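You operate a simulated robot arm through the tools that you are given. There is no shell and no other tool. Be economical: measure what you need, move in short steps, check, and stop when the job is done.

Carry out the task below with a simulated two-armed robot. There is one attempt and no reset: what you move stays moved.

TASK
Pick up the orange lamp with one hand, pass it to the other hand and put it on the bench top beside the press. Set down upright: orange lamp.
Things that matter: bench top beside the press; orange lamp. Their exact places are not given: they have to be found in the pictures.

It is judged by the outcome, as a careful person would: the job done as asked, and still so three seconds after it is handed in. It fails if anything else is knocked over, pushed out of place, dropped, spilled or broken.

THE ROBOT
Two 6-joint arms with three-finger grippers on one trunk, on a base that drives. Base frame: it is fixed to the floor where the robot stands at the start and does not move with it; the origin is under the middle of the robot, x ahead of it, y to its left, z up; the surface under the hand at the start is at about z = 0.86. Readings come in m, rad, newtons and seconds.
The left shoulder is at the start at [0.04, 0.147, 1.357], the right one opposite. With the tool pointing down near the work surface each hand reaches from about 0.34 to 0.56 m from the robot's upright axis, wherever it stands, measured 20 degrees to its own side. Places, roughly: bench top beside the press [3.6, -2.2, 0.8]. Payload 2.69 kg a hand.
The TCP of each hand is the grasp point between the finger pads, 0.029 m short of the fingertips. In the tool frame z runs along the fingers and y along their closing line. Largest opening 0.12 m; the body of the gripper starts 0.078 m behind the TCP.
Orientation is told as [roll, pitch, yaw] about the base's x, y, z axes, in that order, counted from this pose: with the fingers straight down and closing along the base's y, the tool's x points along the base's -x, its y along +y and its z along -z.

THE INTERFACE
- The arms move only by the tool drive_tool. It takes "left_increments", "right_increments" or both (then of equal length, played together; a hand with none holds still); each is a list of rows, each a list of 7 numbers: the shift along the tool's x, y, z in m, then the turn, a rotation vector about the tool's x, y, z in rad, then the gripper command, from -1 (fully open) to 1 (shut), values between in proportion. In form: [[x, y, z, ax, ay, az, claw], ...]. A call has 1 to 12 rows; each row shifts and turns the commanded pose from where the row before left it, along the tool's axes as they then stand. A row lasts 0.2 s, in which the tool goes at most 0.05 m and 0.15 rad; a call with a longer step from one row to the next is refused whole, and so is a gripper value outside its range. Where a pose cannot be reached the arm comes as near as it can. A force on the tool above 40 N (or 10 N above the force at the start of the call, whichever is more), or a blocked arm, ends the call early, and 0.2 s more pass. The fingers move at their own pace and stop on an object; they squeeze with about 30 N. The grip force told is the motor's: it shows also when the fingers shut on nothing. Time passes only in rows, and 0.2 s behind the last, so rows that do not move let the fingers close. It gives the time, the measured TCP pose, the force on the tool (base axes), the opening and the grip force at its end, in the units of the frame above (readings bear some noise), with the torque about the TCP (base axes, N m) and any sound that the robot's microphone picked up.
- Cameras (640 x 400 px; columns grow to the right, rows downward): "scene" is now at [0.0942, -0.0066, 1.5638]; the picture's right is [-0.08, -1.00, 0.00], its down [-0.77, 0.06, -0.63] and it looks along [0.63, -0.05, -0.78] (base axes); focal length 265 px, centre (320, 200). "left" rides on the left gripper at [0.063, 0, -0.104] in its tool frame; the picture's right is [0.00, 1.00, 0.00], its down [-0.83, 0.00, -0.56] and it looks along [-0.56, 0.00, 0.83] (tool axes); focal length 275 px, centre (320, 200). "right" rides on the right gripper at [0.063, 0, -0.104] in its tool frame; the picture's right is [0.00, 1.00, 0.00], its down [-0.83, 0.00, -0.56] and it looks along [-0.56, 0.00, 0.83] (tool axes); focal length 275 px, centre (320, 200).
- get_image(camera): a new picture of that camera. It takes no simulated time.
- raise_lower(by): slides the trunk up (or, below 0, down) by that many m; the arms and the scene camera ride with it, the base frame stays. It gives what a move gives, with no picture.
- steer(legs): drives the robot by 1 to 6 legs, each [ahead, turn to the left] in m and rad, along the robot's own axes; the way and the turn of a leg run together, so that a leg with both is an arc; at most 1.5 m and 3.142 rad a leg. The arms and the cameras ride along, it lands a little off, and it stops where it bumps. It gives what a move gives.
- aim_head(pan, tilt): turns the head with the scene camera to pan (to the left, within 1.501 rad either way) and tilt (down, from -0.506 to 1.204), counted from straight ahead of the robot. It gives what a move gives.
- pixel_to_xyz(camera, pixels): for up to 12 pixels [column, row] of the newest picture of that camera ("zoom" is the newest enlarged one), the place [x, y, z] in the base frame of the surface seen there, good to about 0.003 m. It takes no simulated time.
- close_up(camera, box): a new picture of the part [left, top, right, bottom] of that camera's present view, enlarged. It takes no simulated time.
- close_job(): hands the job in; it is judged then, once.

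Go step by step. Measure first, check grasps and placings, and put right what went wrong. The budget is 80 turns and 70 pictures, counting those below and the enlarged ones. Unless the task says otherwise, let go and move clear before handing in, and close with one line.

The tools are called after ">>>" by a JSON object that holds its "name" and its "arguments". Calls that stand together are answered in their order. drive_tool: Moves the arms, as the interface text tells. Its arguments: {"type":"object","properties":{"left_increments":{"type":"array"},"right_increments":{"type":"array"}},"required":[]} The other tools are called the same way: raise_lower (by) slides the trunk up or down; steer (legs) drives the base; aim_head (pan, tilt) turns the head that bears the scene camera; get_image (camera) takes a picture; pixel_to_xyz (camera, pixels) gives the place of the surface under pixels of a picture; close_up (camera, box) takes an enlarged picture of a part of a camera's view; close_job () hands the job in.

At the start:

```text
time_s: 0.0
left_ee_pos: [0.5097, 0.2375, 0.9999]
left_tcp_rot: [0.0, 0.0, 0.001]
left_force: [-0.3, -0.6, 0.1]
left_moment: [0.02, -0.02, -0.03]
left_opening: 0.1199
left_grasp_force: 0.0
right_ee_pos: [0.5305, -0.1112, 1.1031]
right_tcp_rot: [-0.001, -0.001, 0.001]
right_force: [0.7, 0.3, -0.2]
right_moment: [-0.02, -0.02, 0.0]
right_opening: 0.1201
right_grasp_force: 0.1
trunk travel left (down, up): [-0.483, 0.014]
robot x, y, heading: [0.0022, 0.0008, -0.0]
head pan, tilt: [-0.082, 0.888]
```

scene: 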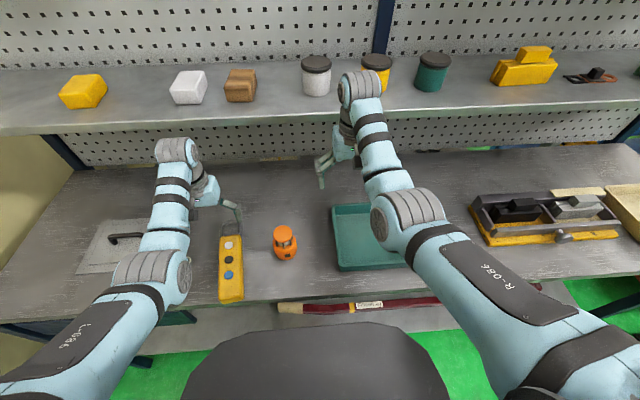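
right: 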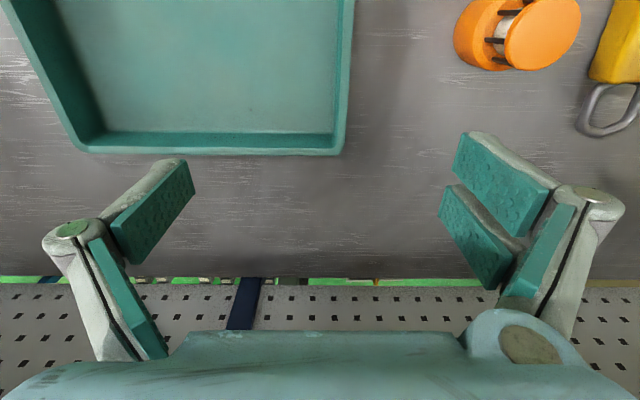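
left: 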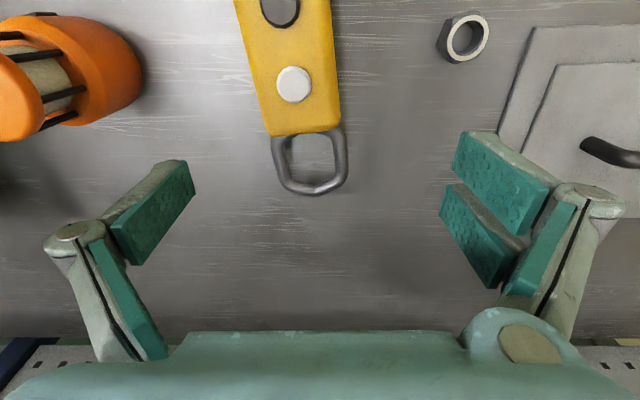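

The orange lamp is near scene pixel (285,242), between the yellow pendant and the green tray. I'll enlarge it and measure.

>>> {"name": "close_up", "arguments": {"camera": "scene", "box": [235, 200, 335, 280]}}

>>> {"name": "pixel_to_xyz", "arguments": {"camera": "scene", "pixels": [[283, 230], [285, 243], [285, 254], [275, 252], [296, 252], [310, 250], [285, 275], [260, 250], [231, 250], [350, 240], [335, 208]]}}

```text
5.00 times, centred on (285, 240) of scene
```

zoom: 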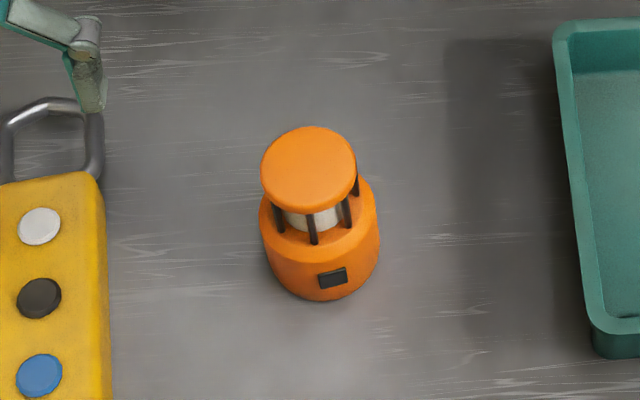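

```text
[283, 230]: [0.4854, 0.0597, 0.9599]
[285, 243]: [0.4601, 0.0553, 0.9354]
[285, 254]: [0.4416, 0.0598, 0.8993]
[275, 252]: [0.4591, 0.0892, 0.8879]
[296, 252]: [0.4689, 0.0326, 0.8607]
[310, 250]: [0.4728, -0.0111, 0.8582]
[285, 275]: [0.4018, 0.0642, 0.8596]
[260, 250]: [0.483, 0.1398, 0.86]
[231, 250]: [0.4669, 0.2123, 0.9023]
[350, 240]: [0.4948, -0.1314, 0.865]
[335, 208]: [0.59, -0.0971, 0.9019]
```

The lamp stands on the bench at z≈0.859 with its top at about 0.96. I'll measure its outline in the zoomed picture.

>>> {"name": "pixel_to_xyz", "arguments": {"camera": "zoom", "pixels": [[310, 130], [265, 165], [353, 170], [308, 205], [308, 165], [265, 215], [374, 215], [320, 250], [325, 298], [270, 250], [375, 250], [325, 215]]}}

>>> {"name": "aim_head", "arguments": {"pan": -0.55, "tilt": 0.3}}

>>> {"name": "get_image", "arguments": {"camera": "scene"}}

```text
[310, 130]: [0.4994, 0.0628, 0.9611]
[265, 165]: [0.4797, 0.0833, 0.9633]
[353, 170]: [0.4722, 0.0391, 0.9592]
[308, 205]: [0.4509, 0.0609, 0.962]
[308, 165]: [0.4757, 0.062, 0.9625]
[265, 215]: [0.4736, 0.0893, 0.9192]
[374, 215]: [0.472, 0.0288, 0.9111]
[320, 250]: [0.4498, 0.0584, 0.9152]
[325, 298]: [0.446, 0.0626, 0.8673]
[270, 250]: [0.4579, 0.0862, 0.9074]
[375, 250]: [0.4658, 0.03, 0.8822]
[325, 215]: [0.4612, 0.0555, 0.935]
```

```text
time_s: 1.0
left_ee_pos: [0.5113, 0.2373, 0.9999]
left_tcp_rot: [0.0, 0.0, 0.001]
left_force: [1.1, -0.3, -0.2]
left_moment: [0.01, 0.01, 0.0]
left_opening: 0.1199
left_grasp_force: 0.1
right_ee_pos: [0.5314, -0.1115, 1.1033]
right_tcp_rot: [-0.001, 0.001, 0.001]
right_force: [-0.1, 0.4, -0.2]
right_moment: [-0.03, -0.01, 0.01]
right_opening: 0.1199
right_grasp_force: 0.1
trunk travel left (down, up): [-0.483, 0.014]
robot x, y, heading: [0.0041, 0.0004, -0.004]
head pan, tilt: [-0.55, 0.3]
```

```text
65 pictures are left
```

scene: 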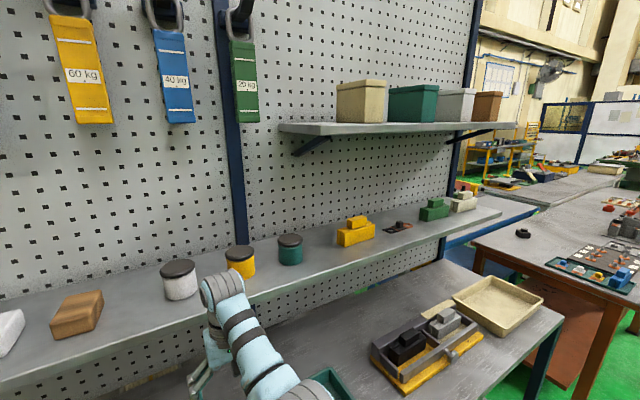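

The lamp is about 0.104 m tall: base r≈0.031 (z 0.859–0.92), cap r≈0.023 (z 0.945–0.963), with its axis near (0.475, 0.061). I plan to lift it by the cap from above with the left hand. The right hand then takes the base at a tilt. First I'll bring the left hand over the lamp and shift the right one aside.

>>> {"name": "drive_tool", "arguments": {"left_increments": [[0, 0, -0.04, 0, 0, 0, -1], [0.006, -0.03, 0, 0, 0, 0, -1], [0.006, -0.03, 0, 0, 0, 0, -0.6], [0.006, -0.03, 0, 0, 0, 0, -0.4], [0.006, -0.03, 0, 0, 0, 0, -0.3], [0.006, -0.03, 0, 0, 0, 0, -0.3], [0.006, -0.026, 0, 0, 0, 0, -0.3], [0, 0, 0, 0, 0, 0, -0.3]], "right_increments": [[0, -0.04, 0, 0, 0, 0, -1], [0, -0.04, 0, 0, 0, 0, -1], [0, -0.04, 0, 0, 0, 0, -1], [0, 0, 0, 0, 0, 0, -1], [0, 0, 0, 0, 0, 0, -1], [0, 0, 0, 0, 0, 0, -1], [0, 0, 0, 0, 0, 0, -1], [0, 0, 0, 0, 0, 0, -1]]}}

>>> {"name": "get_image", "arguments": {"camera": "left"}}

>>> {"name": "aim_head", "arguments": {"pan": -0.08, "tilt": 0.888}}

>>> {"name": "get_image", "arguments": {"camera": "scene"}}

```text
time_s: 2.8
left_ee_pos: [0.4806, 0.0678, 1.0351]
left_tcp_rot: [0.005, -0.002, 0.007]
left_force: [-0.2, 0.7, 0.2]
left_moment: [-0.01, 0.01, -0.03]
left_opening: 0.0781
left_grasp_force: 0.0
left hand out of reach, approached as far as the arm can: row 3
right_ee_pos: [0.5393, -0.2319, 1.099]
right_tcp_rot: [0.002, 0.0, 0.0]
right_force: [0.0, -0.4, -0.5]
right_moment: [0.01, -0.01, -0.04]
right_opening: 0.1199
right_grasp_force: 0.1
right hand out of reach, approached as far as the arm can: row 1
trunk travel left (down, up): [-0.483, 0.014]
robot x, y, heading: [-0.0012, -0.0034, 0.003]
head pan, tilt: [-0.55, 0.3]
```

```text
64 pictures are left
```

left: 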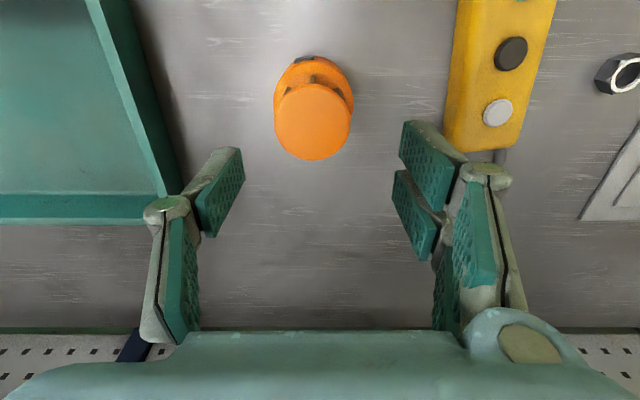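

```text
time_s: 3.8
left_ee_pos: [0.4803, 0.0671, 1.0351]
left_tcp_rot: [0.006, 0.0, 0.006]
left_force: [0.3, 0.1, 0.7]
left_moment: [0.05, -0.02, 0.03]
left_opening: 0.078
left_grasp_force: 0.1
right_ee_pos: [0.5397, -0.2323, 1.1003]
right_tcp_rot: [-0.001, 0.0, 0.0]
right_force: [-0.8, -0.4, -0.2]
right_moment: [0.0, 0.03, 0.03]
right_opening: 0.1199
right_grasp_force: 0.1
trunk travel left (down, up): [-0.483, 0.014]
robot x, y, heading: [0.0017, -0.0003, -0.002]
head pan, tilt: [-0.08, 0.888]
```

```text
63 pictures are left
```

scene: 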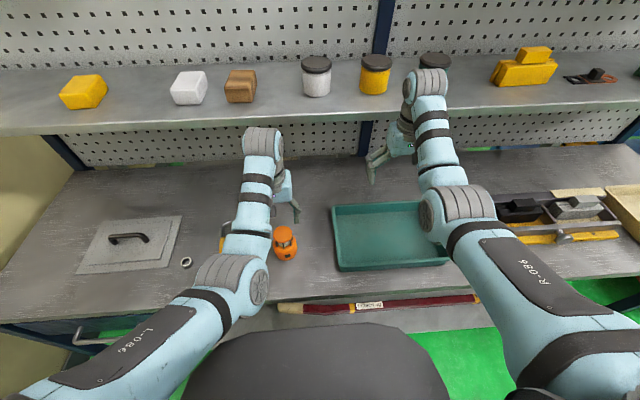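

The left hand is above the lamp with the cap at pixel (312,122), about 6 mm off to one side. I'll measure the cap from this camera.

>>> {"name": "pixel_to_xyz", "arguments": {"camera": "left", "pixels": [[277, 120], [350, 120], [313, 86], [313, 158], [313, 122], [330, 62]]}}

```text
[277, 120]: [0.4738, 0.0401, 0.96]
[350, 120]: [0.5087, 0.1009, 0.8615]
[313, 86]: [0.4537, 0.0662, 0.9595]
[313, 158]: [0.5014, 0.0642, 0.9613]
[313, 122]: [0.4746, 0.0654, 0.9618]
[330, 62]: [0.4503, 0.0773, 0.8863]
```

The cap centre is at about (0.476, 0.063). I'll shift over it, descend to z≈0.955 and close.

>>> {"name": "drive_tool", "arguments": {"left_increments": [[0.0045, -0.0045, 0.01, 0, 0, 0, -0.3], [0, 0, 0.02, 0, 0, 0, -0.3], [0, 0, 0.02, 0, 0, 0, -0.3], [0, 0, 0.015, 0, 0, 0, -0.3], [0, 0, 0.015, 0, 0, 0, -0.3], [0, 0, 0, 0, 0, 0, -0.3]]}}

>>> {"name": "get_image", "arguments": {"camera": "left"}}

```text
time_s: 5.2
left_ee_pos: [0.4796, 0.0602, 0.9582]
left_tcp_rot: [0.008, -0.008, 0.006]
left_force: [0.0, -0.4, 0.7]
left_moment: [0.02, 0.0, 0.03]
left_opening: 0.0783
left_grasp_force: 0.0
right_ee_pos: [0.5401, -0.2325, 1.0995]
right_tcp_rot: [-0.001, 0.0, 0.001]
right_force: [0.8, 0.0, -0.4]
right_moment: [0.0, -0.02, -0.03]
right_opening: 0.12
right_grasp_force: 0.0
trunk travel left (down, up): [-0.483, 0.014]
robot x, y, heading: [0.002, -0.0003, -0.005]
head pan, tilt: [-0.08, 0.888]
```

```text
62 pictures are left
```

left: 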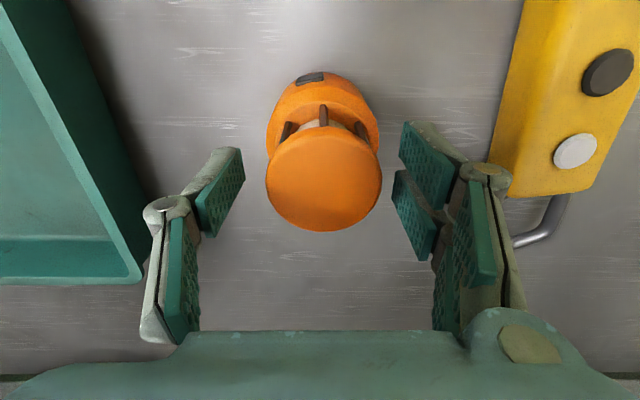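

The cap is centred on the TCP at about (323,183). Closing now.

>>> {"name": "drive_tool", "arguments": {"left_increments": [[0, 0, 0.002, 0, 0, 0, 0.1], [0, 0, 0, 0, 0, 0, 0.3], [0, 0, 0, 0, 0, 0, 0.6], [0, 0, 0, 0, 0, 0, 1], [0, 0, 0, 0, 0, 0, 1]]}}

>>> {"name": "get_image", "arguments": {"camera": "left"}}

```text
time_s: 6.4
left_ee_pos: [0.4767, 0.0611, 0.9561]
left_tcp_rot: [0.008, -0.006, 0.009]
left_force: [6.8, 0.3, 18.6]
left_moment: [0.08, -0.25, -0.11]
left_opening: 0.0501
left_grasp_force: 30.1
right_ee_pos: [0.5389, -0.2314, 1.1005]
right_tcp_rot: [0.0, -0.001, 0.001]
right_force: [-0.2, -0.6, -0.8]
right_moment: [0.0, 0.0, 0.01]
right_opening: 0.1201
right_grasp_force: 0.0
trunk travel left (down, up): [-0.483, 0.014]
robot x, y, heading: [-0.0007, 0.0035, 0.002]
head pan, tilt: [-0.08, 0.888]
```

```text
61 pictures are left
```

left: 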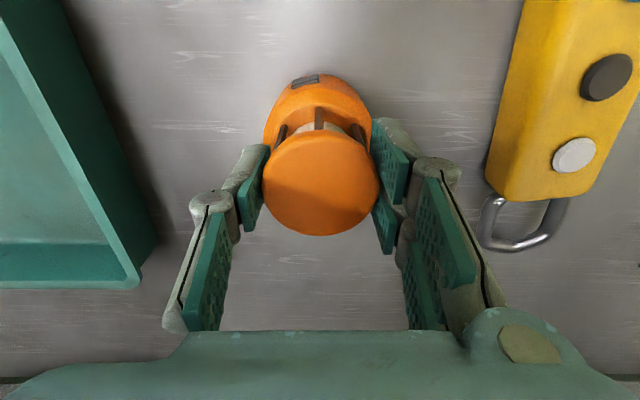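

The cap is gripped at opening 0.050 and 30 N. I'll lift it.

>>> {"name": "drive_tool", "arguments": {"left_increments": [[0, 0, -0.01, 0, 0, 0, 1], [0, 0, -0.02, 0, 0, 0, 1], [0, 0, -0.03, 0, 0, 0, 1], [0, 0, -0.03, 0, 0, 0, 1], [0, 0, -0.03, 0, 0, 0, 1], [0, 0, 0, 0, 0, 0, 1]]}}

>>> {"name": "get_image", "arguments": {"camera": "left"}}

>>> {"name": "get_image", "arguments": {"camera": "scene"}}

```text
time_s: 7.8
left_ee_pos: [0.4905, 0.0515, 1.064]
left_tcp_rot: [0.003, -0.001, 0.006]
left_force: [0.1, 0.0, -1.2]
left_moment: [0.01, -0.03, -0.02]
left_opening: 0.0
left_grasp_force: 29.1
left hand out of reach, approached as far as the arm can: row 5
right_ee_pos: [0.54, -0.2323, 1.0998]
right_tcp_rot: [-0.001, 0.002, 0.001]
right_force: [1.2, 0.9, 0.3]
right_moment: [-0.03, 0.02, 0.03]
right_opening: 0.1201
right_grasp_force: 0.0
trunk travel left (down, up): [-0.483, 0.014]
robot x, y, heading: [0.0001, 0.0016, -0.0]
head pan, tilt: [-0.08, 0.888]
```

```text
60 pictures are left
```

left: 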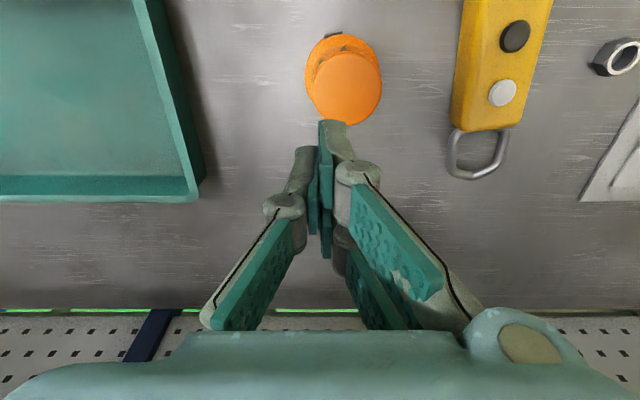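

```text
59 pictures are left
```

scene: 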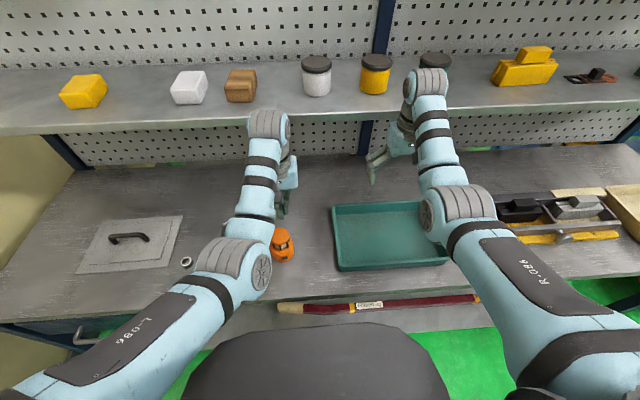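

The cap slipped out: the fingers are shut on nothing and the lamp is still upright at left pixel (345,80). I'll look closely at the cap's shape before gripping again.

>>> {"name": "close_up", "arguments": {"camera": "left", "box": [285, 15, 405, 135]}}

>>> {"name": "close_up", "arguments": {"camera": "scene", "box": [252, 215, 322, 275]}}

```text
3.33 times, centred on (345, 75) of left
```

zoom: 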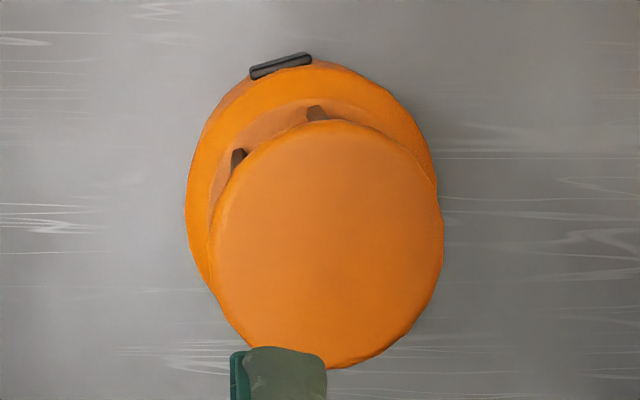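

```text
6.67 times, centred on (287, 245) of scene
```

zoom: 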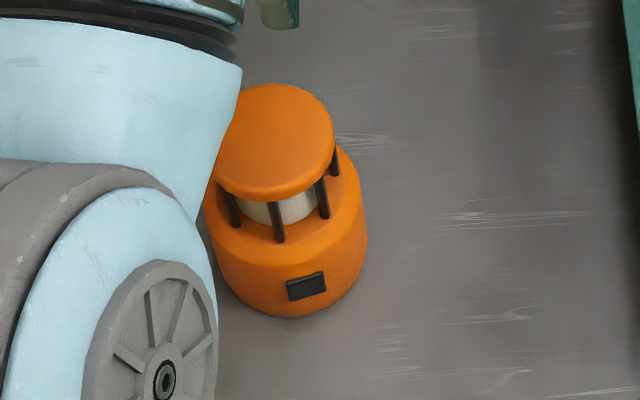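

The cap is a thin disc with a rounded edge, so it is a poor grip, and the straight base is better. The left hand will take the base from the front-left, tilted down about 35°. The right hand can then take the base from above for an easy upright placing. First I'll back up 0.10 m for room.

>>> {"name": "steer", "arguments": {"legs": [[-0.1, 0]]}}

>>> {"name": "drive_tool", "arguments": {"left_increments": [[0, 0, 0, 0, 0, 0.145, 0], [0, 0, 0, 0, 0, 0.145, -0.2], [0, 0, 0, 0, 0, 0.145, -0.4], [0, 0, 0, 0, -0.137, 0, -0.4], [0, 0, 0, 0, -0.137, 0, -0.4], [0, 0, 0, 0, -0.137, 0, -0.4], [0, 0, 0, 0, -0.137, 0, -0.4], [0, 0, 0, 0, -0.137, 0, -0.4], [0, 0, 0, 0, -0.137, 0, -0.4], [0, 0, 0, 0, -0.137, 0, -0.4], [0, 0, 0, 0, 0, 0, -0.4]]}}

>>> {"name": "get_image", "arguments": {"camera": "scene"}}

>>> {"name": "get_image", "arguments": {"camera": "left"}}

```text
time_s: 8.9
left_ee_pos: [0.3985, 0.0522, 1.0574]
left_tcp_rot: [0.004, 0.01, 0.007]
left_force: [0.5, 0.1, -0.4]
left_moment: [0.0, 0.05, 0.0]
left_opening: 0.0
left_grasp_force: 28.4
right_ee_pos: [0.4503, -0.2328, 1.0948]
right_tcp_rot: [0.0, 0.01, 0.0]
right_force: [0.8, 0.6, -1.1]
right_moment: [0.0, 0.09, 0.0]
right_opening: 0.1197
right_grasp_force: 0.1
trunk travel left (down, up): [-0.483, 0.014]
robot x, y, heading: [-0.097, 0.0012, 0.006]
head pan, tilt: [-0.08, 0.888]
```

```text
time_s: 10.6
left_ee_pos: [0.4186, 0.1271, 1.0742]
left_tcp_rot: [0.17, -0.56, -0.453]
left_force: [0.4, -0.4, -0.3]
left_moment: [0.0, -0.02, -0.01]
left_opening: 0.084
left_grasp_force: 0.0
left hand out of reach, approached as far as the arm can: row 6
right_ee_pos: [0.4396, -0.2305, 1.0994]
right_tcp_rot: [0.0, -0.001, 0.002]
right_force: [0.0, 0.1, -0.1]
right_moment: [0.02, 0.02, 0.0]
right_opening: 0.1198
right_grasp_force: 0.0
trunk travel left (down, up): [-0.483, 0.014]
robot x, y, heading: [-0.1028, 0.0006, 0.001]
head pan, tilt: [-0.08, 0.888]
stopped in row 8 (left hand): the arm was blocked; the commanded pose is now the measured one
```

```text
56 pictures are left
```

scene: 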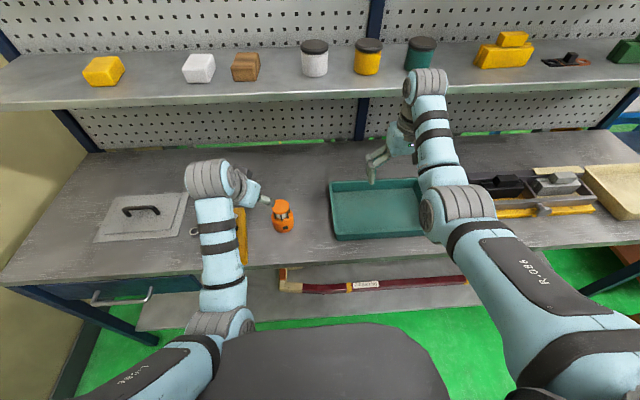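

```text
55 pictures are left
```

left: 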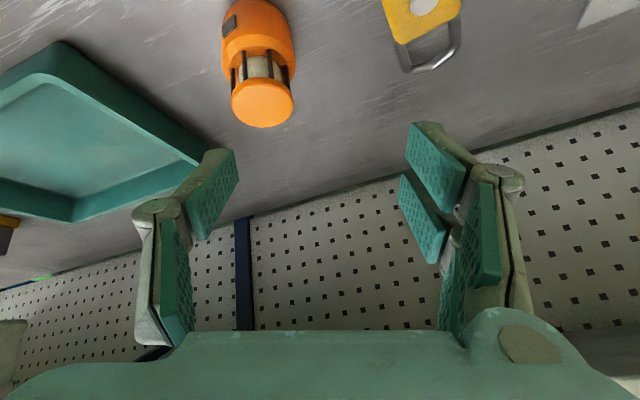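

The arm folds up too close to the trunk. I'll back off further and lower the trunk, so a flatter approach has room to reach out.

>>> {"name": "steer", "arguments": {"legs": [[-0.15, 0]]}}

>>> {"name": "raise_lower", "arguments": {"by": -0.15}}

>>> {"name": "get_image", "arguments": {"camera": "scene"}}

```text
time_s: 12.0
left_ee_pos: [0.2716, 0.126, 1.0719]
left_tcp_rot: [0.169, -0.555, -0.454]
left_force: [1.2, -0.1, -0.4]
left_moment: [0.02, 0.02, 0.01]
left_opening: 0.0838
left_grasp_force: 0.1
right_ee_pos: [0.2938, -0.231, 1.0975]
right_tcp_rot: [0.0, 0.004, 0.001]
right_force: [0.3, -0.3, -0.2]
right_moment: [-0.02, 0.04, 0.01]
right_opening: 0.12
right_grasp_force: 0.0
trunk travel left (down, up): [-0.483, 0.014]
robot x, y, heading: [-0.2479, 0.0019, 0.001]
head pan, tilt: [-0.08, 0.888]
```

```text
time_s: 13.7
left_ee_pos: [0.2667, 0.1258, 0.9242]
left_tcp_rot: [0.172, -0.559, -0.453]
left_force: [-0.3, 0.2, 0.1]
left_moment: [0.03, -0.01, -0.01]
left_opening: 0.0837
left_grasp_force: 0.1
right_ee_pos: [0.2901, -0.2329, 0.9486]
right_tcp_rot: [-0.001, 0.0, 0.001]
right_force: [-0.4, 0.1, 0.4]
right_moment: [0.04, 0.03, -0.01]
right_opening: 0.12
right_grasp_force: 0.1
trunk travel left (down, up): [-0.333, 0.164]
robot x, y, heading: [-0.2501, -0.0007, -0.002]
head pan, tilt: [-0.08, 0.888]
```

```text
54 pictures are left
```

scene: 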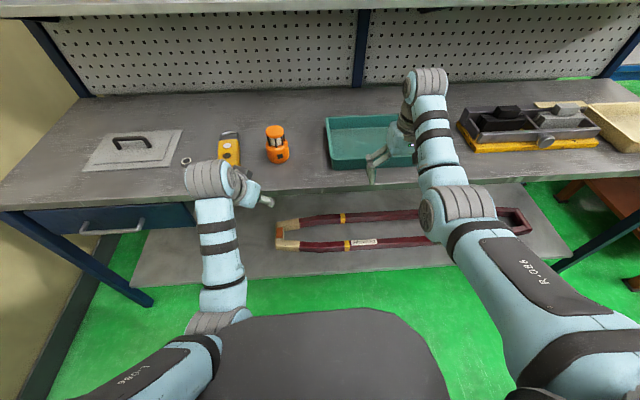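

The lamp and bench are clearly visible now, with the lamp at (277,145). I'll move the left hand forward and up a little, then rotate it to the flatter approach.

>>> {"name": "drive_tool", "arguments": {"left_increments": [[-0.0327, 0.008, 0.0042, 0, 0, 0, -0.4], [-0.0327, 0.008, 0.0042, 0, 0, 0, -0.4], [-0.0327, 0.008, 0.0042, 0, 0, 0, -0.4], [-0.0327, 0.008, 0.0042, 0, 0, 0, -0.4], [0, 0, 0, 0.086, 0, 0, -0.4], [0, 0, 0, 0.086, 0, 0, -0.4], [0, 0, 0, 0, -0.134, 0, -0.4], [0, 0, 0, 0, -0.134, 0, -0.4], [0, 0, 0, 0, -0.134, 0, -0.4], [0, 0, 0, 0, 0, 0, -0.4]]}}

>>> {"name": "get_image", "arguments": {"camera": "scene"}}

>>> {"name": "get_image", "arguments": {"camera": "left"}}

```text
time_s: 15.9
left_ee_pos: [0.387, 0.1043, 0.9824]
left_tcp_rot: [-0.003, -0.962, -0.453]
left_force: [-0.2, 0.1, -0.1]
left_moment: [0.0, 0.01, -0.02]
left_opening: 0.084
left_grasp_force: 0.2
right_ee_pos: [0.2891, -0.2313, 0.9499]
right_tcp_rot: [0.001, 0.0, 0.001]
right_force: [-0.6, 0.3, 0.2]
right_moment: [0.0, 0.02, -0.01]
right_opening: 0.1198
right_grasp_force: 0.2
trunk travel left (down, up): [-0.333, 0.164]
robot x, y, heading: [-0.2503, 0.0037, 0.0]
head pan, tilt: [-0.08, 0.888]
```

```text
53 pictures are left
```

scene: 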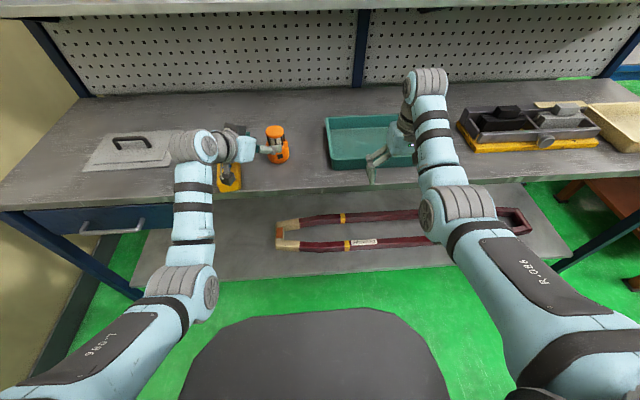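

```text
52 pictures are left
```

left: 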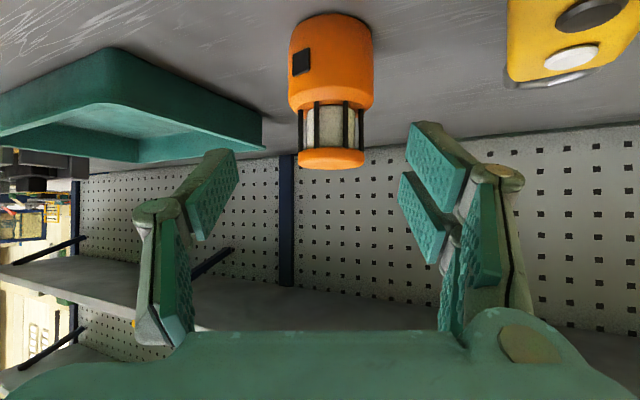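

That orientation was reached exactly. I'll measure the lamp from this camera.

>>> {"name": "pixel_to_xyz", "arguments": {"camera": "left", "pixels": [[292, 70], [370, 70], [332, 20], [332, 60], [332, 95], [294, 95], [371, 95], [332, 160], [303, 130], [362, 130], [440, 30], [540, 75]]}}

```text
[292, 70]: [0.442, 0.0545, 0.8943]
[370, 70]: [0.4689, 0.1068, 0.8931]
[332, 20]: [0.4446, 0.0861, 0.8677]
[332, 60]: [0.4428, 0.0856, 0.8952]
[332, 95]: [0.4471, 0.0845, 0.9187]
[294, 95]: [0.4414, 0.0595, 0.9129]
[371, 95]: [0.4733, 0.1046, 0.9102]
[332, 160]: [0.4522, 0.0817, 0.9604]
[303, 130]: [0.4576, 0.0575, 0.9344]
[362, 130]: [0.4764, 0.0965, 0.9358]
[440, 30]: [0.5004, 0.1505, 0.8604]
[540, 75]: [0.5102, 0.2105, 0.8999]
```

The lamp's axis is at about (0.468, 0.074) with base r≈0.030, which is 8 mm to the tool's +y. I'll drop onto the approach line and advance most of the way.

>>> {"name": "drive_tool", "arguments": {"left_increments": [[0.0195, 0.004, 0.007, 0, 0, 0, -0.4], [0.0195, 0.004, 0.007, 0, 0, 0, -0.4], [0, 0, 0, 0, 0, 0, -0.4], [0, 0, 0.02, 0, 0, 0, -0.4], [0, 0, 0.02, 0, 0, 0, -0.4], [0, 0, 0, 0, 0, 0, -0.4]]}}

>>> {"name": "get_image", "arguments": {"camera": "left"}}

>>> {"name": "close_up", "arguments": {"camera": "scene", "box": [160, 80, 340, 200]}}

```text
time_s: 17.3
left_ee_pos: [0.4098, 0.1019, 0.9213]
left_tcp_rot: [-0.002, -0.96, -0.455]
left_force: [-0.7, 0.9, 0.4]
left_moment: [-0.02, 0.03, -0.01]
left_opening: 0.084
left_grasp_force: 0.1
right_ee_pos: [0.29, -0.2316, 0.9483]
right_tcp_rot: [0.0, 0.0, -0.001]
right_force: [-1.0, -0.5, 0.2]
right_moment: [-0.01, -0.01, 0.01]
right_opening: 0.1201
right_grasp_force: 0.2
trunk travel left (down, up): [-0.333, 0.164]
robot x, y, heading: [-0.2533, 0.0023, -0.001]
head pan, tilt: [-0.08, 0.888]
```

```text
51 pictures are left
```

left: 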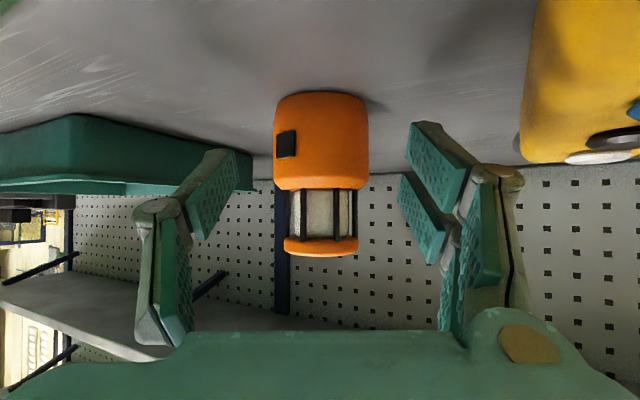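

```text
3.33 times, centred on (250, 140) of scene
```

zoom: 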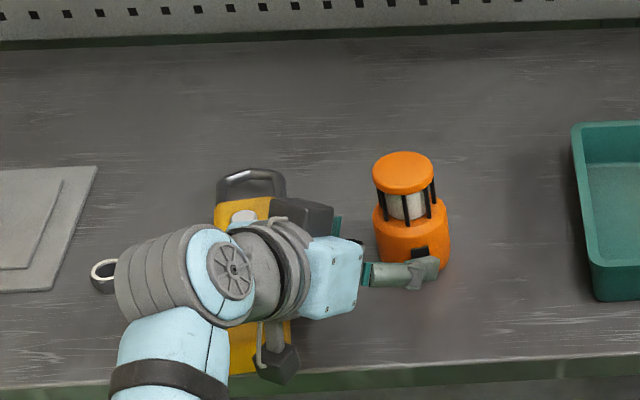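

The base is nearly centred at (321,140). Before advancing I'll check clearance between the hand camera, the black box at zoom (275,360), and the yellow pendant.

>>> {"name": "pixel_to_xyz", "arguments": {"camera": "zoom", "pixels": [[280, 362], [285, 330], [240, 345], [300, 350], [235, 372], [300, 215], [232, 215], [420, 275], [340, 260], [310, 335]]}}

>>> {"name": "pixel_to_xyz", "arguments": {"camera": "left", "pixels": [[276, 140], [368, 140], [321, 105], [321, 140], [321, 180], [522, 130], [535, 20]]}}

```text
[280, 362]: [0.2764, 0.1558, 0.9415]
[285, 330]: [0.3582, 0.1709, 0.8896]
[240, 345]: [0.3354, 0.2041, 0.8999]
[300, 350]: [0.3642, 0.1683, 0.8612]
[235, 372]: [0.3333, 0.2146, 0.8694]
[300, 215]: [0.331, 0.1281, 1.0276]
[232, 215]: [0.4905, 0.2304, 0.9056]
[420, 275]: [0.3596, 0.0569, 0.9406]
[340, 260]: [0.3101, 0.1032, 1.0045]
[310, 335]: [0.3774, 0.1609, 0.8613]
```

```text
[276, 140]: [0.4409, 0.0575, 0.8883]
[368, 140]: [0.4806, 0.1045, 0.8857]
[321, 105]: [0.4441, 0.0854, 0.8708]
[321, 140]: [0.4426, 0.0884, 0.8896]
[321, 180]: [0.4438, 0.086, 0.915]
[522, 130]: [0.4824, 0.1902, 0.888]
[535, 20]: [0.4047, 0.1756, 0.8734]
```

Clearances are about 2 cm to the pendant, and the camera stays above the bench. I'll advance 0.061 m along the tool and close gently.

>>> {"name": "drive_tool", "arguments": {"left_increments": [[0, 0.002, 0.02, 0, 0, 0, -0.4], [0, 0, 0.02, 0, 0, 0, -0.4], [0, 0, 0.021, 0, 0, 0, -0.4], [0, 0, 0, 0, 0, 0, -0.4]]}}

>>> {"name": "get_image", "arguments": {"camera": "left"}}

>>> {"name": "close_up", "arguments": {"camera": "scene", "box": [160, 80, 340, 200]}}

```text
time_s: 18.3
left_ee_pos: [0.4483, 0.0868, 0.8912]
left_tcp_rot: [0.0, -0.961, -0.451]
left_force: [0.3, 0.0, -0.4]
left_moment: [0.0, -0.01, -0.03]
left_opening: 0.0842
left_grasp_force: 0.0
left hand out of reach, approached as far as the arm can: row 3
right_ee_pos: [0.2894, -0.2317, 0.9484]
right_tcp_rot: [0.001, 0.002, 0.0]
right_force: [-0.3, -0.7, 0.8]
right_moment: [0.02, 0.02, -0.01]
right_opening: 0.1197
right_grasp_force: 0.1
trunk travel left (down, up): [-0.333, 0.164]
robot x, y, heading: [-0.2512, -0.0037, -0.0]
head pan, tilt: [-0.08, 0.888]
```

```text
49 pictures are left
```

left: 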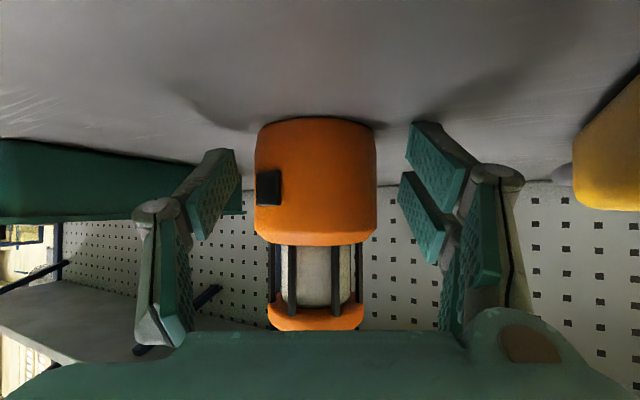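

```text
3.33 times, centred on (250, 140) of scene
```

zoom: 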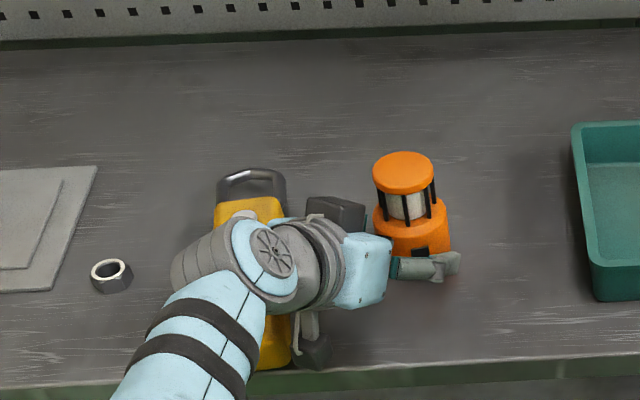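

The arm reached its limit with the lamp axis 24 mm beyond the TCP. I'll nudge the base 12 mm forward and check.

>>> {"name": "steer", "arguments": {"legs": [[0.014, 0]]}}

>>> {"name": "get_image", "arguments": {"camera": "left"}}

>>> {"name": "pixel_to_xyz", "arguments": {"camera": "left", "pixels": [[320, 150], [320, 180], [320, 210]]}}

```text
time_s: 19.1
left_ee_pos: [0.4593, 0.0877, 0.8923]
left_tcp_rot: [-0.002, -0.962, -0.454]
left_force: [-1.4, -0.4, 0.1]
left_moment: [0.01, 0.02, 0.01]
left_opening: 0.0841
left_grasp_force: 0.0
right_ee_pos: [0.3021, -0.2311, 0.9499]
right_tcp_rot: [0.0, -0.002, 0.001]
right_force: [0.2, -0.5, 0.2]
right_moment: [-0.02, -0.01, -0.01]
right_opening: 0.1199
right_grasp_force: 0.1
trunk travel left (down, up): [-0.333, 0.164]
robot x, y, heading: [-0.2394, 0.0006, 0.002]
head pan, tilt: [-0.08, 0.888]
```

```text
47 pictures are left
```

left: 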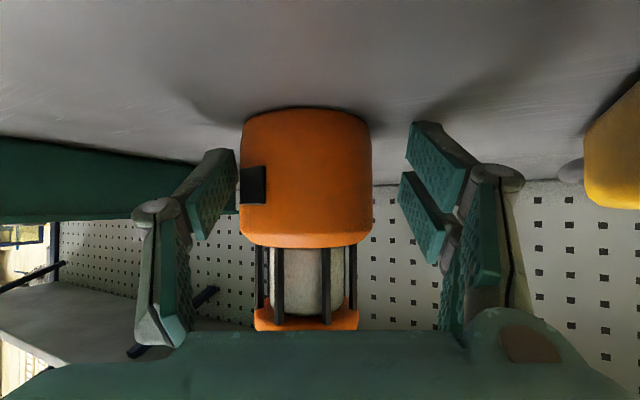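

```text
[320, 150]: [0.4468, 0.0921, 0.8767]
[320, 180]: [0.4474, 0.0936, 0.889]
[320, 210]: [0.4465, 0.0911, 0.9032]
```

The lamp sits about 7 mm to tool −y. I'll shift, then close.

>>> {"name": "drive_tool", "arguments": {"left_increments": [[0, -0.006, 0, 0, 0, 0, -0.4], [0, 0, 0, 0, 0, 0, -0.2], [0, 0, 0, 0, 0, 0, 0], [0, 0, 0, 0, 0, 0, 0.2], [0, 0, 0, 0, 0, 0, 0.5], [0, 0, 0, 0, 0, 0, 1], [0, 0, 0, 0, 0, 0, 1]]}}

>>> {"name": "get_image", "arguments": {"camera": "left"}}

```text
time_s: 20.7
left_ee_pos: [0.4585, 0.0816, 0.8939]
left_tcp_rot: [-0.001, -0.963, -0.451]
left_force: [1.2, 3.3, 10.3]
left_moment: [0.05, -0.21, 0.09]
left_opening: 0.064
left_grasp_force: 30.0
right_ee_pos: [0.3025, -0.2316, 0.9496]
right_tcp_rot: [-0.001, -0.003, -0.001]
right_force: [0.1, 0.2, -0.1]
right_moment: [0.01, 0.01, 0.0]
right_opening: 0.1201
right_grasp_force: 0.0
trunk travel left (down, up): [-0.333, 0.164]
robot x, y, heading: [-0.233, -0.001, -0.004]
head pan, tilt: [-0.08, 0.888]
```

```text
46 pictures are left
```

left: 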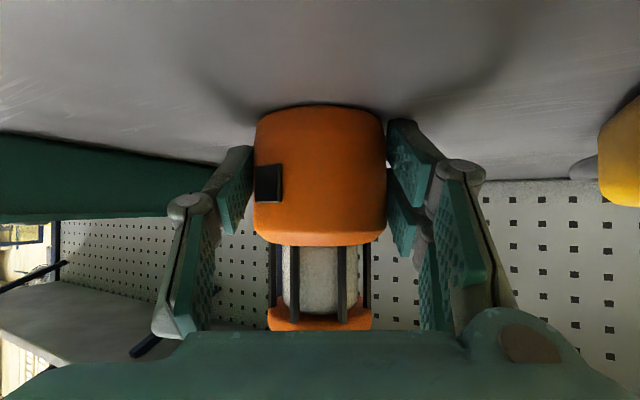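

The base is gripped at opening 0.064. I'll lift slowly, straight up by 2.5 cm, and watch.

>>> {"name": "drive_tool", "arguments": {"left_increments": [[-0.0041, 0, -0.0029, 0, 0, 0, 1], [-0.0041, 0, -0.0029, 0, 0, 0, 1], [-0.0041, 0, -0.0029, 0, 0, 0, 1], [-0.0041, 0, -0.0029, 0, 0, 0, 1], [-0.0041, 0, -0.0029, 0, 0, 0, 1]]}}

>>> {"name": "get_image", "arguments": {"camera": "left"}}

```text
time_s: 21.9
left_ee_pos: [0.4593, 0.0808, 0.915]
left_tcp_rot: [-0.006, -0.96, -0.452]
left_force: [0.2, -1.1, -2.7]
left_moment: [0.0, 0.03, -0.02]
left_opening: 0.0642
left_grasp_force: 29.8
right_ee_pos: [0.3036, -0.2314, 0.948]
right_tcp_rot: [0.0, 0.0, 0.0]
right_force: [0.1, 0.6, -1.2]
right_moment: [0.01, -0.04, 0.0]
right_opening: 0.12
right_grasp_force: 0.1
trunk travel left (down, up): [-0.333, 0.164]
robot x, y, heading: [-0.2361, 0.0006, -0.001]
head pan, tilt: [-0.08, 0.888]
```

```text
45 pictures are left
```

left: 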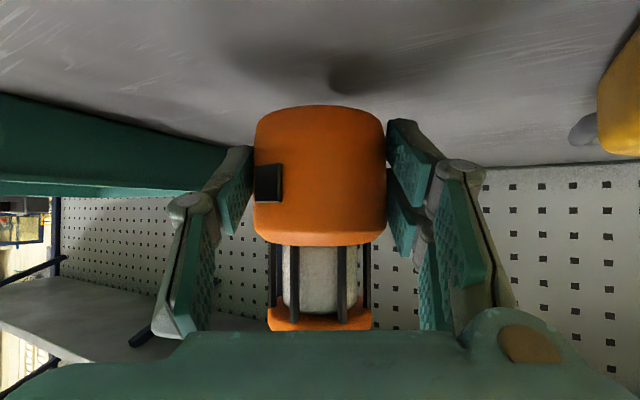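

The lamp is in hand and light (about 3 N). I'll raise it and bring it toward the middle in front of the robot for the hand-over.

>>> {"name": "drive_tool", "arguments": {"left_increments": [[-0.0246, 0, -0.0171, 0, 0, 0, 1], [-0.0246, 0, -0.0171, 0, 0, 0, 1], [0.0095, -0.0254, -0.0135, 0, 0, 0, 1], [0.0095, -0.0254, -0.0135, 0, 0, 0, 1], [0.0095, -0.0254, -0.0135, 0, 0, 0, 1], [0.0095, -0.0254, -0.0135, 0, 0, 0, 1], [0.0095, -0.0254, -0.0135, 0, 0, 0, 1], [0.0095, -0.0254, -0.0135, 0, 0, 0, 1], [0.0095, -0.0254, -0.0135, 0, 0, 0, 1], [0.0095, -0.0254, -0.0135, 0, 0, 0, 1], [0, 0, 0, 0, 0, 0, 1]]}}

>>> {"name": "get_image", "arguments": {"camera": "scene"}}

```text
time_s: 23.8
left_ee_pos: [0.3413, 0.0844, 0.9846]
left_tcp_rot: [0.244, -0.957, -0.589]
left_force: [0.0, -0.7, -1.9]
left_moment: [0.01, 0.03, -0.01]
left_opening: 0.0641
left_grasp_force: 30.1
left hand out of reach, approached as far as the arm can: row 7, 8, 9
right_ee_pos: [0.3024, -0.231, 0.9481]
right_tcp_rot: [0.0, -0.001, 0.0]
right_force: [-0.3, -0.6, -0.5]
right_moment: [0.02, 0.0, -0.01]
right_opening: 0.1198
right_grasp_force: 0.1
trunk travel left (down, up): [-0.333, 0.164]
robot x, y, heading: [-0.239, -0.0021, -0.001]
head pan, tilt: [-0.08, 0.888]
stopped in row 9 (left hand): the arm was blocked; the commanded pose is now the measured one
```

```text
44 pictures are left
```

scene: 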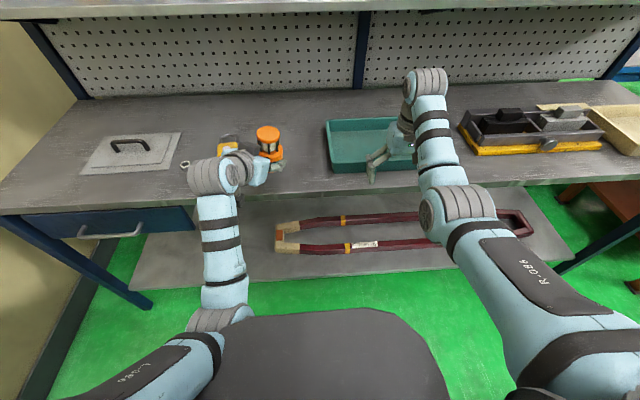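

The left arm runs out of room pointing forward. It can point more to the right, with its wrist to the left of the lamp, so I'll level the roll and turn the hand toward −y.

>>> {"name": "drive_tool", "arguments": {"left_increments": [[0, 0, 0, 0.122, 0, 0, 1], [0, 0, 0, 0.122, 0, 0, 1], [0, 0, 0, 0.1, 0, 0.07, 1], [0, 0, 0, 0.1, 0, 0.07, 1], [0, 0, 0, 0.1, 0, 0.07, 1], [0, 0, 0, 0.1, 0, 0.07, 1], [0, 0, 0, 0.1, 0, 0.07, 1], [0, 0, 0, 0, 0, 0, 1]]}}

>>> {"name": "get_image", "arguments": {"camera": "scene"}}

```text
time_s: 25.6
left_ee_pos: [0.3402, 0.0825, 0.9842]
left_tcp_rot: [-0.012, -0.962, -1.195]
left_force: [0.3, -0.4, -2.5]
left_moment: [0.05, -0.01, -0.03]
left_opening: 0.0643
left_grasp_force: 29.2
right_ee_pos: [0.3043, -0.2324, 0.948]
right_tcp_rot: [-0.001, 0.001, 0.0]
right_force: [-0.7, 0.0, -0.4]
right_moment: [0.0, 0.0, -0.01]
right_opening: 0.12
right_grasp_force: 0.1
trunk travel left (down, up): [-0.333, 0.164]
robot x, y, heading: [-0.2338, 0.001, -0.001]
head pan, tilt: [-0.08, 0.888]
```

```text
43 pictures are left
```

scene: 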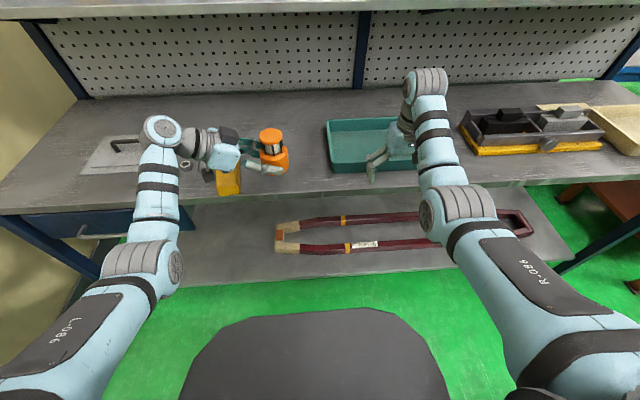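

That pose works. Next I'll bring the lamp to about (0.275, 0.005) at a lower height in front of the bench edge, and raise the right hand.

>>> {"name": "drive_tool", "arguments": {"left_increments": [[0.007, -0.0218, 0.014, 0, 0, 0, 1], [0.007, -0.0218, 0.014, 0, 0, 0, 1], [0.007, -0.0218, 0.014, 0, 0, 0, 1], [0.007, -0.0218, 0.014, 0, 0, 0, 1], [0, 0, 0, 0, 0, 0, 1]], "right_increments": [[0, 0, -0.025, 0, 0, 0, -1], [0, 0, -0.025, 0, 0, 0, -1], [0, 0, -0.025, 0, 0, 0, -1], [0, 0, -0.025, 0, 0, 0, -1], [0, 0, 0, 0, 0, 0, -1]]}}

>>> {"name": "get_image", "arguments": {"camera": "scene"}}

>>> {"name": "get_image", "arguments": {"camera": "left"}}

```text
time_s: 26.8
left_ee_pos: [0.271, 0.0249, 0.9289]
left_tcp_rot: [-0.012, -0.961, -1.194]
left_force: [-0.4, -0.5, -1.9]
left_moment: [0.01, 0.07, 0.01]
left_opening: 0.0639
left_grasp_force: 29.5
right_ee_pos: [0.3267, -0.233, 1.0418]
right_tcp_rot: [0.0, 0.002, 0.001]
right_force: [-0.5, -0.6, 0.0]
right_moment: [0.03, -0.01, 0.07]
right_opening: 0.1201
right_grasp_force: 0.0
right hand out of reach, approached as far as the arm can: row 1, 2, 3, 4
trunk travel left (down, up): [-0.333, 0.164]
robot x, y, heading: [-0.2357, -0.0019, 0.0]
head pan, tilt: [-0.08, 0.888]
```

```text
42 pictures are left
```

scene: 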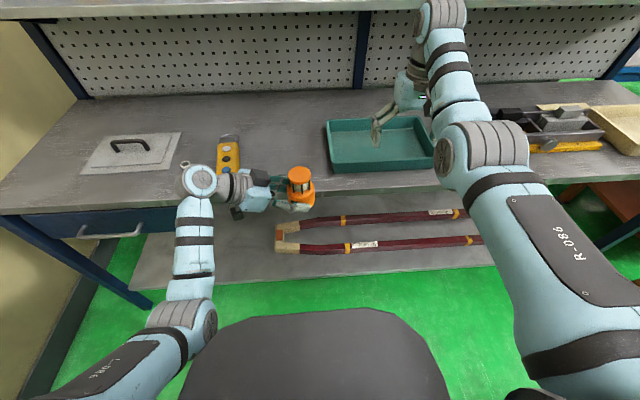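

```text
41 pictures are left
```

left: 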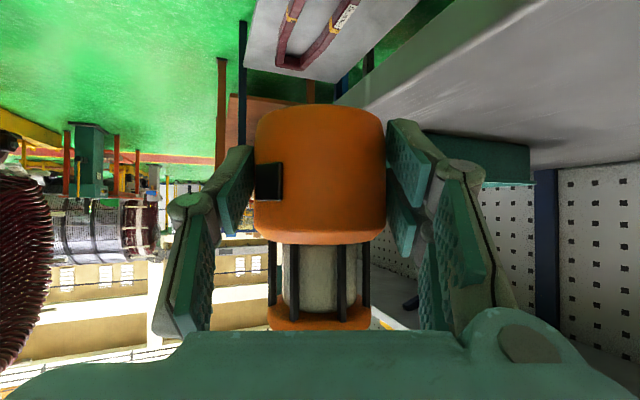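

The right hand can't go higher this close in. I'll raise the trunk 8 cm for bench clearance, then move the lamp slightly out and lower it relative to the shoulders.

>>> {"name": "raise_lower", "arguments": {"by": 0.08}}

>>> {"name": "drive_tool", "arguments": {"left_increments": [[0.0104, 0.0158, 0.0083, 0, 0, 0, 1], [0.0104, 0.0158, 0.0083, 0, 0, 0, 1], [0.0104, 0.0158, 0.0083, 0, 0, 0, 1], [0, 0, 0, 0, 0, 0, 1]]}}

>>> {"name": "aim_head", "arguments": {"pan": 0.0, "tilt": 0.95}}

>>> {"name": "get_image", "arguments": {"camera": "scene"}}

```text
time_s: 28.0
left_ee_pos: [0.2692, 0.0239, 1.0106]
left_tcp_rot: [-0.014, -0.962, -1.194]
left_force: [-0.5, 0.1, -1.8]
left_moment: [0.0, 0.0, 0.03]
left_opening: 0.0638
left_grasp_force: 29.8
right_ee_pos: [0.3261, -0.2325, 1.1235]
right_tcp_rot: [0.001, 0.002, 0.001]
right_force: [0.0, -0.6, -0.2]
right_moment: [0.04, -0.03, -0.02]
right_opening: 0.12
right_grasp_force: 0.0
trunk travel left (down, up): [-0.413, 0.084]
robot x, y, heading: [-0.2371, 0.0019, 0.0]
head pan, tilt: [-0.08, 0.888]
```

```text
time_s: 29.0
left_ee_pos: [0.3164, 0.0391, 0.9702]
left_tcp_rot: [-0.014, -0.964, -1.196]
left_force: [-0.4, -0.2, -3.4]
left_moment: [0.05, 0.0, 0.01]
left_opening: 0.0639
left_grasp_force: 29.8
right_ee_pos: [0.3252, -0.2341, 1.1228]
right_tcp_rot: [-0.002, 0.003, 0.0]
right_force: [0.1, 0.6, 0.2]
right_moment: [0.0, -0.02, 0.0]
right_opening: 0.1198
right_grasp_force: 0.2
trunk travel left (down, up): [-0.413, 0.084]
robot x, y, heading: [-0.2363, -0.0025, -0.002]
head pan, tilt: [-0.08, 0.888]
```

```text
time_s: 29.6
left_ee_pos: [0.3156, 0.0404, 0.9689]
left_tcp_rot: [-0.012, -0.963, -1.194]
left_force: [0.4, 0.1, -1.6]
left_moment: [0.06, -0.01, 0.0]
left_opening: 0.064
left_grasp_force: 30.2
right_ee_pos: [0.3256, -0.2336, 1.1236]
right_tcp_rot: [-0.001, 0.001, 0.0]
right_force: [-0.9, 0.1, -0.2]
right_moment: [0.0, 0.01, 0.02]
right_opening: 0.1202
right_grasp_force: 0.1
trunk travel left (down, up): [-0.413, 0.084]
robot x, y, heading: [-0.2364, -0.0013, 0.002]
head pan, tilt: [0.0, 0.949]
```

```text
40 pictures are left
```

scene: 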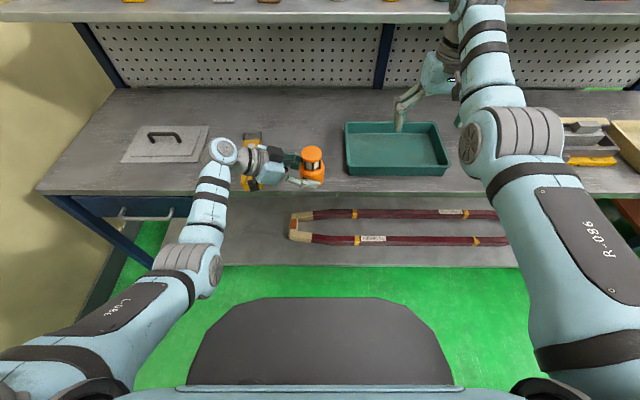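

I'll measure the held lamp's cap at scene (312,160).

>>> {"name": "close_up", "arguments": {"camera": "scene", "box": [240, 120, 360, 200]}}

>>> {"name": "pixel_to_xyz", "arguments": {"camera": "scene", "pixels": [[302, 153], [312, 148], [312, 153], [321, 153], [312, 158], [310, 172], [322, 172]]}}

```text
5.00 times, centred on (300, 160) of scene
```

zoom: 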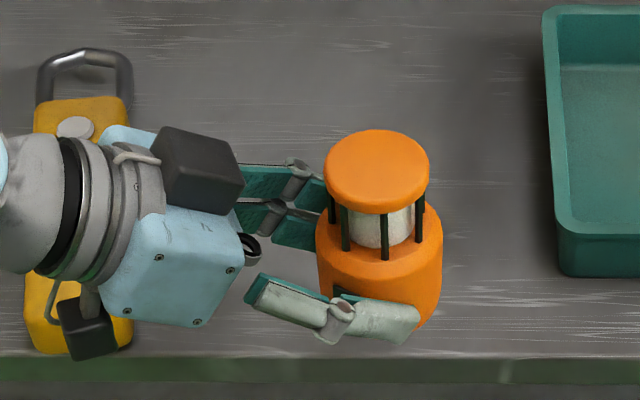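

```text
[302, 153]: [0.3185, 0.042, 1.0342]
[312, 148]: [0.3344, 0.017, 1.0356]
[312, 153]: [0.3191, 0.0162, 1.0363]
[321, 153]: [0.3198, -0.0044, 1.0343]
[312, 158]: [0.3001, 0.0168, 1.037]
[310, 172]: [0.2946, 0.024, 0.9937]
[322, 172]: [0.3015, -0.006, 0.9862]
```

The cap centre is at (0.318, 0.019) and its top at z 1.036. I'll check the height and extent of the left gripper body and black box against where the right hand will come down.

>>> {"name": "pixel_to_xyz", "arguments": {"camera": "zoom", "pixels": [[236, 185], [200, 145], [170, 160], [235, 205], [225, 225], [245, 235], [235, 270], [160, 240], [290, 180], [262, 200], [270, 285], [280, 235]]}}

```text
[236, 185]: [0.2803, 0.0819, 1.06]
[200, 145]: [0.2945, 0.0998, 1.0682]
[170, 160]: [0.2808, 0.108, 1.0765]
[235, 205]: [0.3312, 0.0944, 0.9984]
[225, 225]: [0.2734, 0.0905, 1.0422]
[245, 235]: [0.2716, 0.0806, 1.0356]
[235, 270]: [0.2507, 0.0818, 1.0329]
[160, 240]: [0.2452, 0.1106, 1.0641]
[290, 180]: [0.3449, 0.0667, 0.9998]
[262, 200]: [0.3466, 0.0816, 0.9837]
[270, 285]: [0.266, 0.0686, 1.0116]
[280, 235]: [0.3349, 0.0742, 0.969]
```

Gaps look workable, about 1–2 cm if the right hand comes straight down with closing along the left hand's approach line. I'll yaw the right hand +0.376, set its opening near 0.082 and bring it over the lamp.

>>> {"name": "drive_tool", "arguments": {"right_increments": [[0, 0, 0, 0, 0, -0.125, -0.7], [0, 0, 0, 0, 0, -0.125, -0.5], [0, 0, 0, 0, 0, -0.126, -0.37], [-0.0124, 0.0341, 0, 0, 0, 0, -0.37], [-0.0124, 0.0341, 0, 0, 0, 0, -0.37], [-0.0124, 0.0341, 0, 0, 0, 0, -0.37], [-0.0124, 0.0341, 0, 0, 0, 0, -0.37], [-0.0124, 0.0341, 0, 0, 0, 0, -0.37], [-0.0124, 0.0341, 0, 0, 0, 0, -0.37], [-0.0124, 0.0341, 0, 0, 0, 0, -0.37], [0, 0, 0, 0, 0, 0, -0.37]]}}

>>> {"name": "get_image", "arguments": {"camera": "scene"}}

>>> {"name": "get_image", "arguments": {"camera": "right"}}

```text
time_s: 32.0
left_ee_pos: [0.3166, 0.0385, 0.969]
left_tcp_rot: [-0.012, -0.961, -1.194]
left_force: [0.4, 0.0, -2.9]
left_moment: [0.02, 0.01, 0.01]
left_opening: 0.0641
left_grasp_force: 30.2
right_ee_pos: [0.2942, -0.0064, 1.1195]
right_tcp_rot: [0.003, 0.001, 0.378]
right_force: [-0.2, -0.1, 0.2]
right_moment: [0.04, -0.02, -0.03]
right_opening: 0.0823
right_grasp_force: 0.1
right hand out of reach, approached as far as the arm can: row 8, 9, 10
trunk travel left (down, up): [-0.413, 0.084]
robot x, y, heading: [-0.2378, 0.0002, 0.002]
head pan, tilt: [0.0, 0.949]
```

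```text
38 pictures are left
```

scene: 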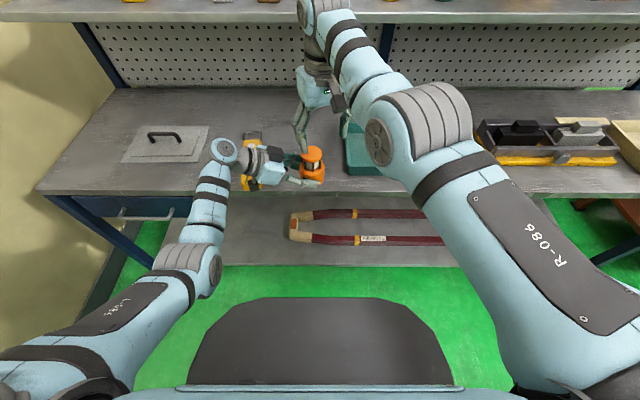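

```text
37 pictures are left
```

right: 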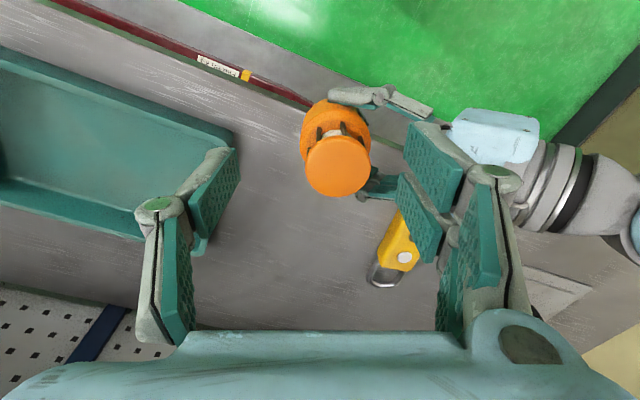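

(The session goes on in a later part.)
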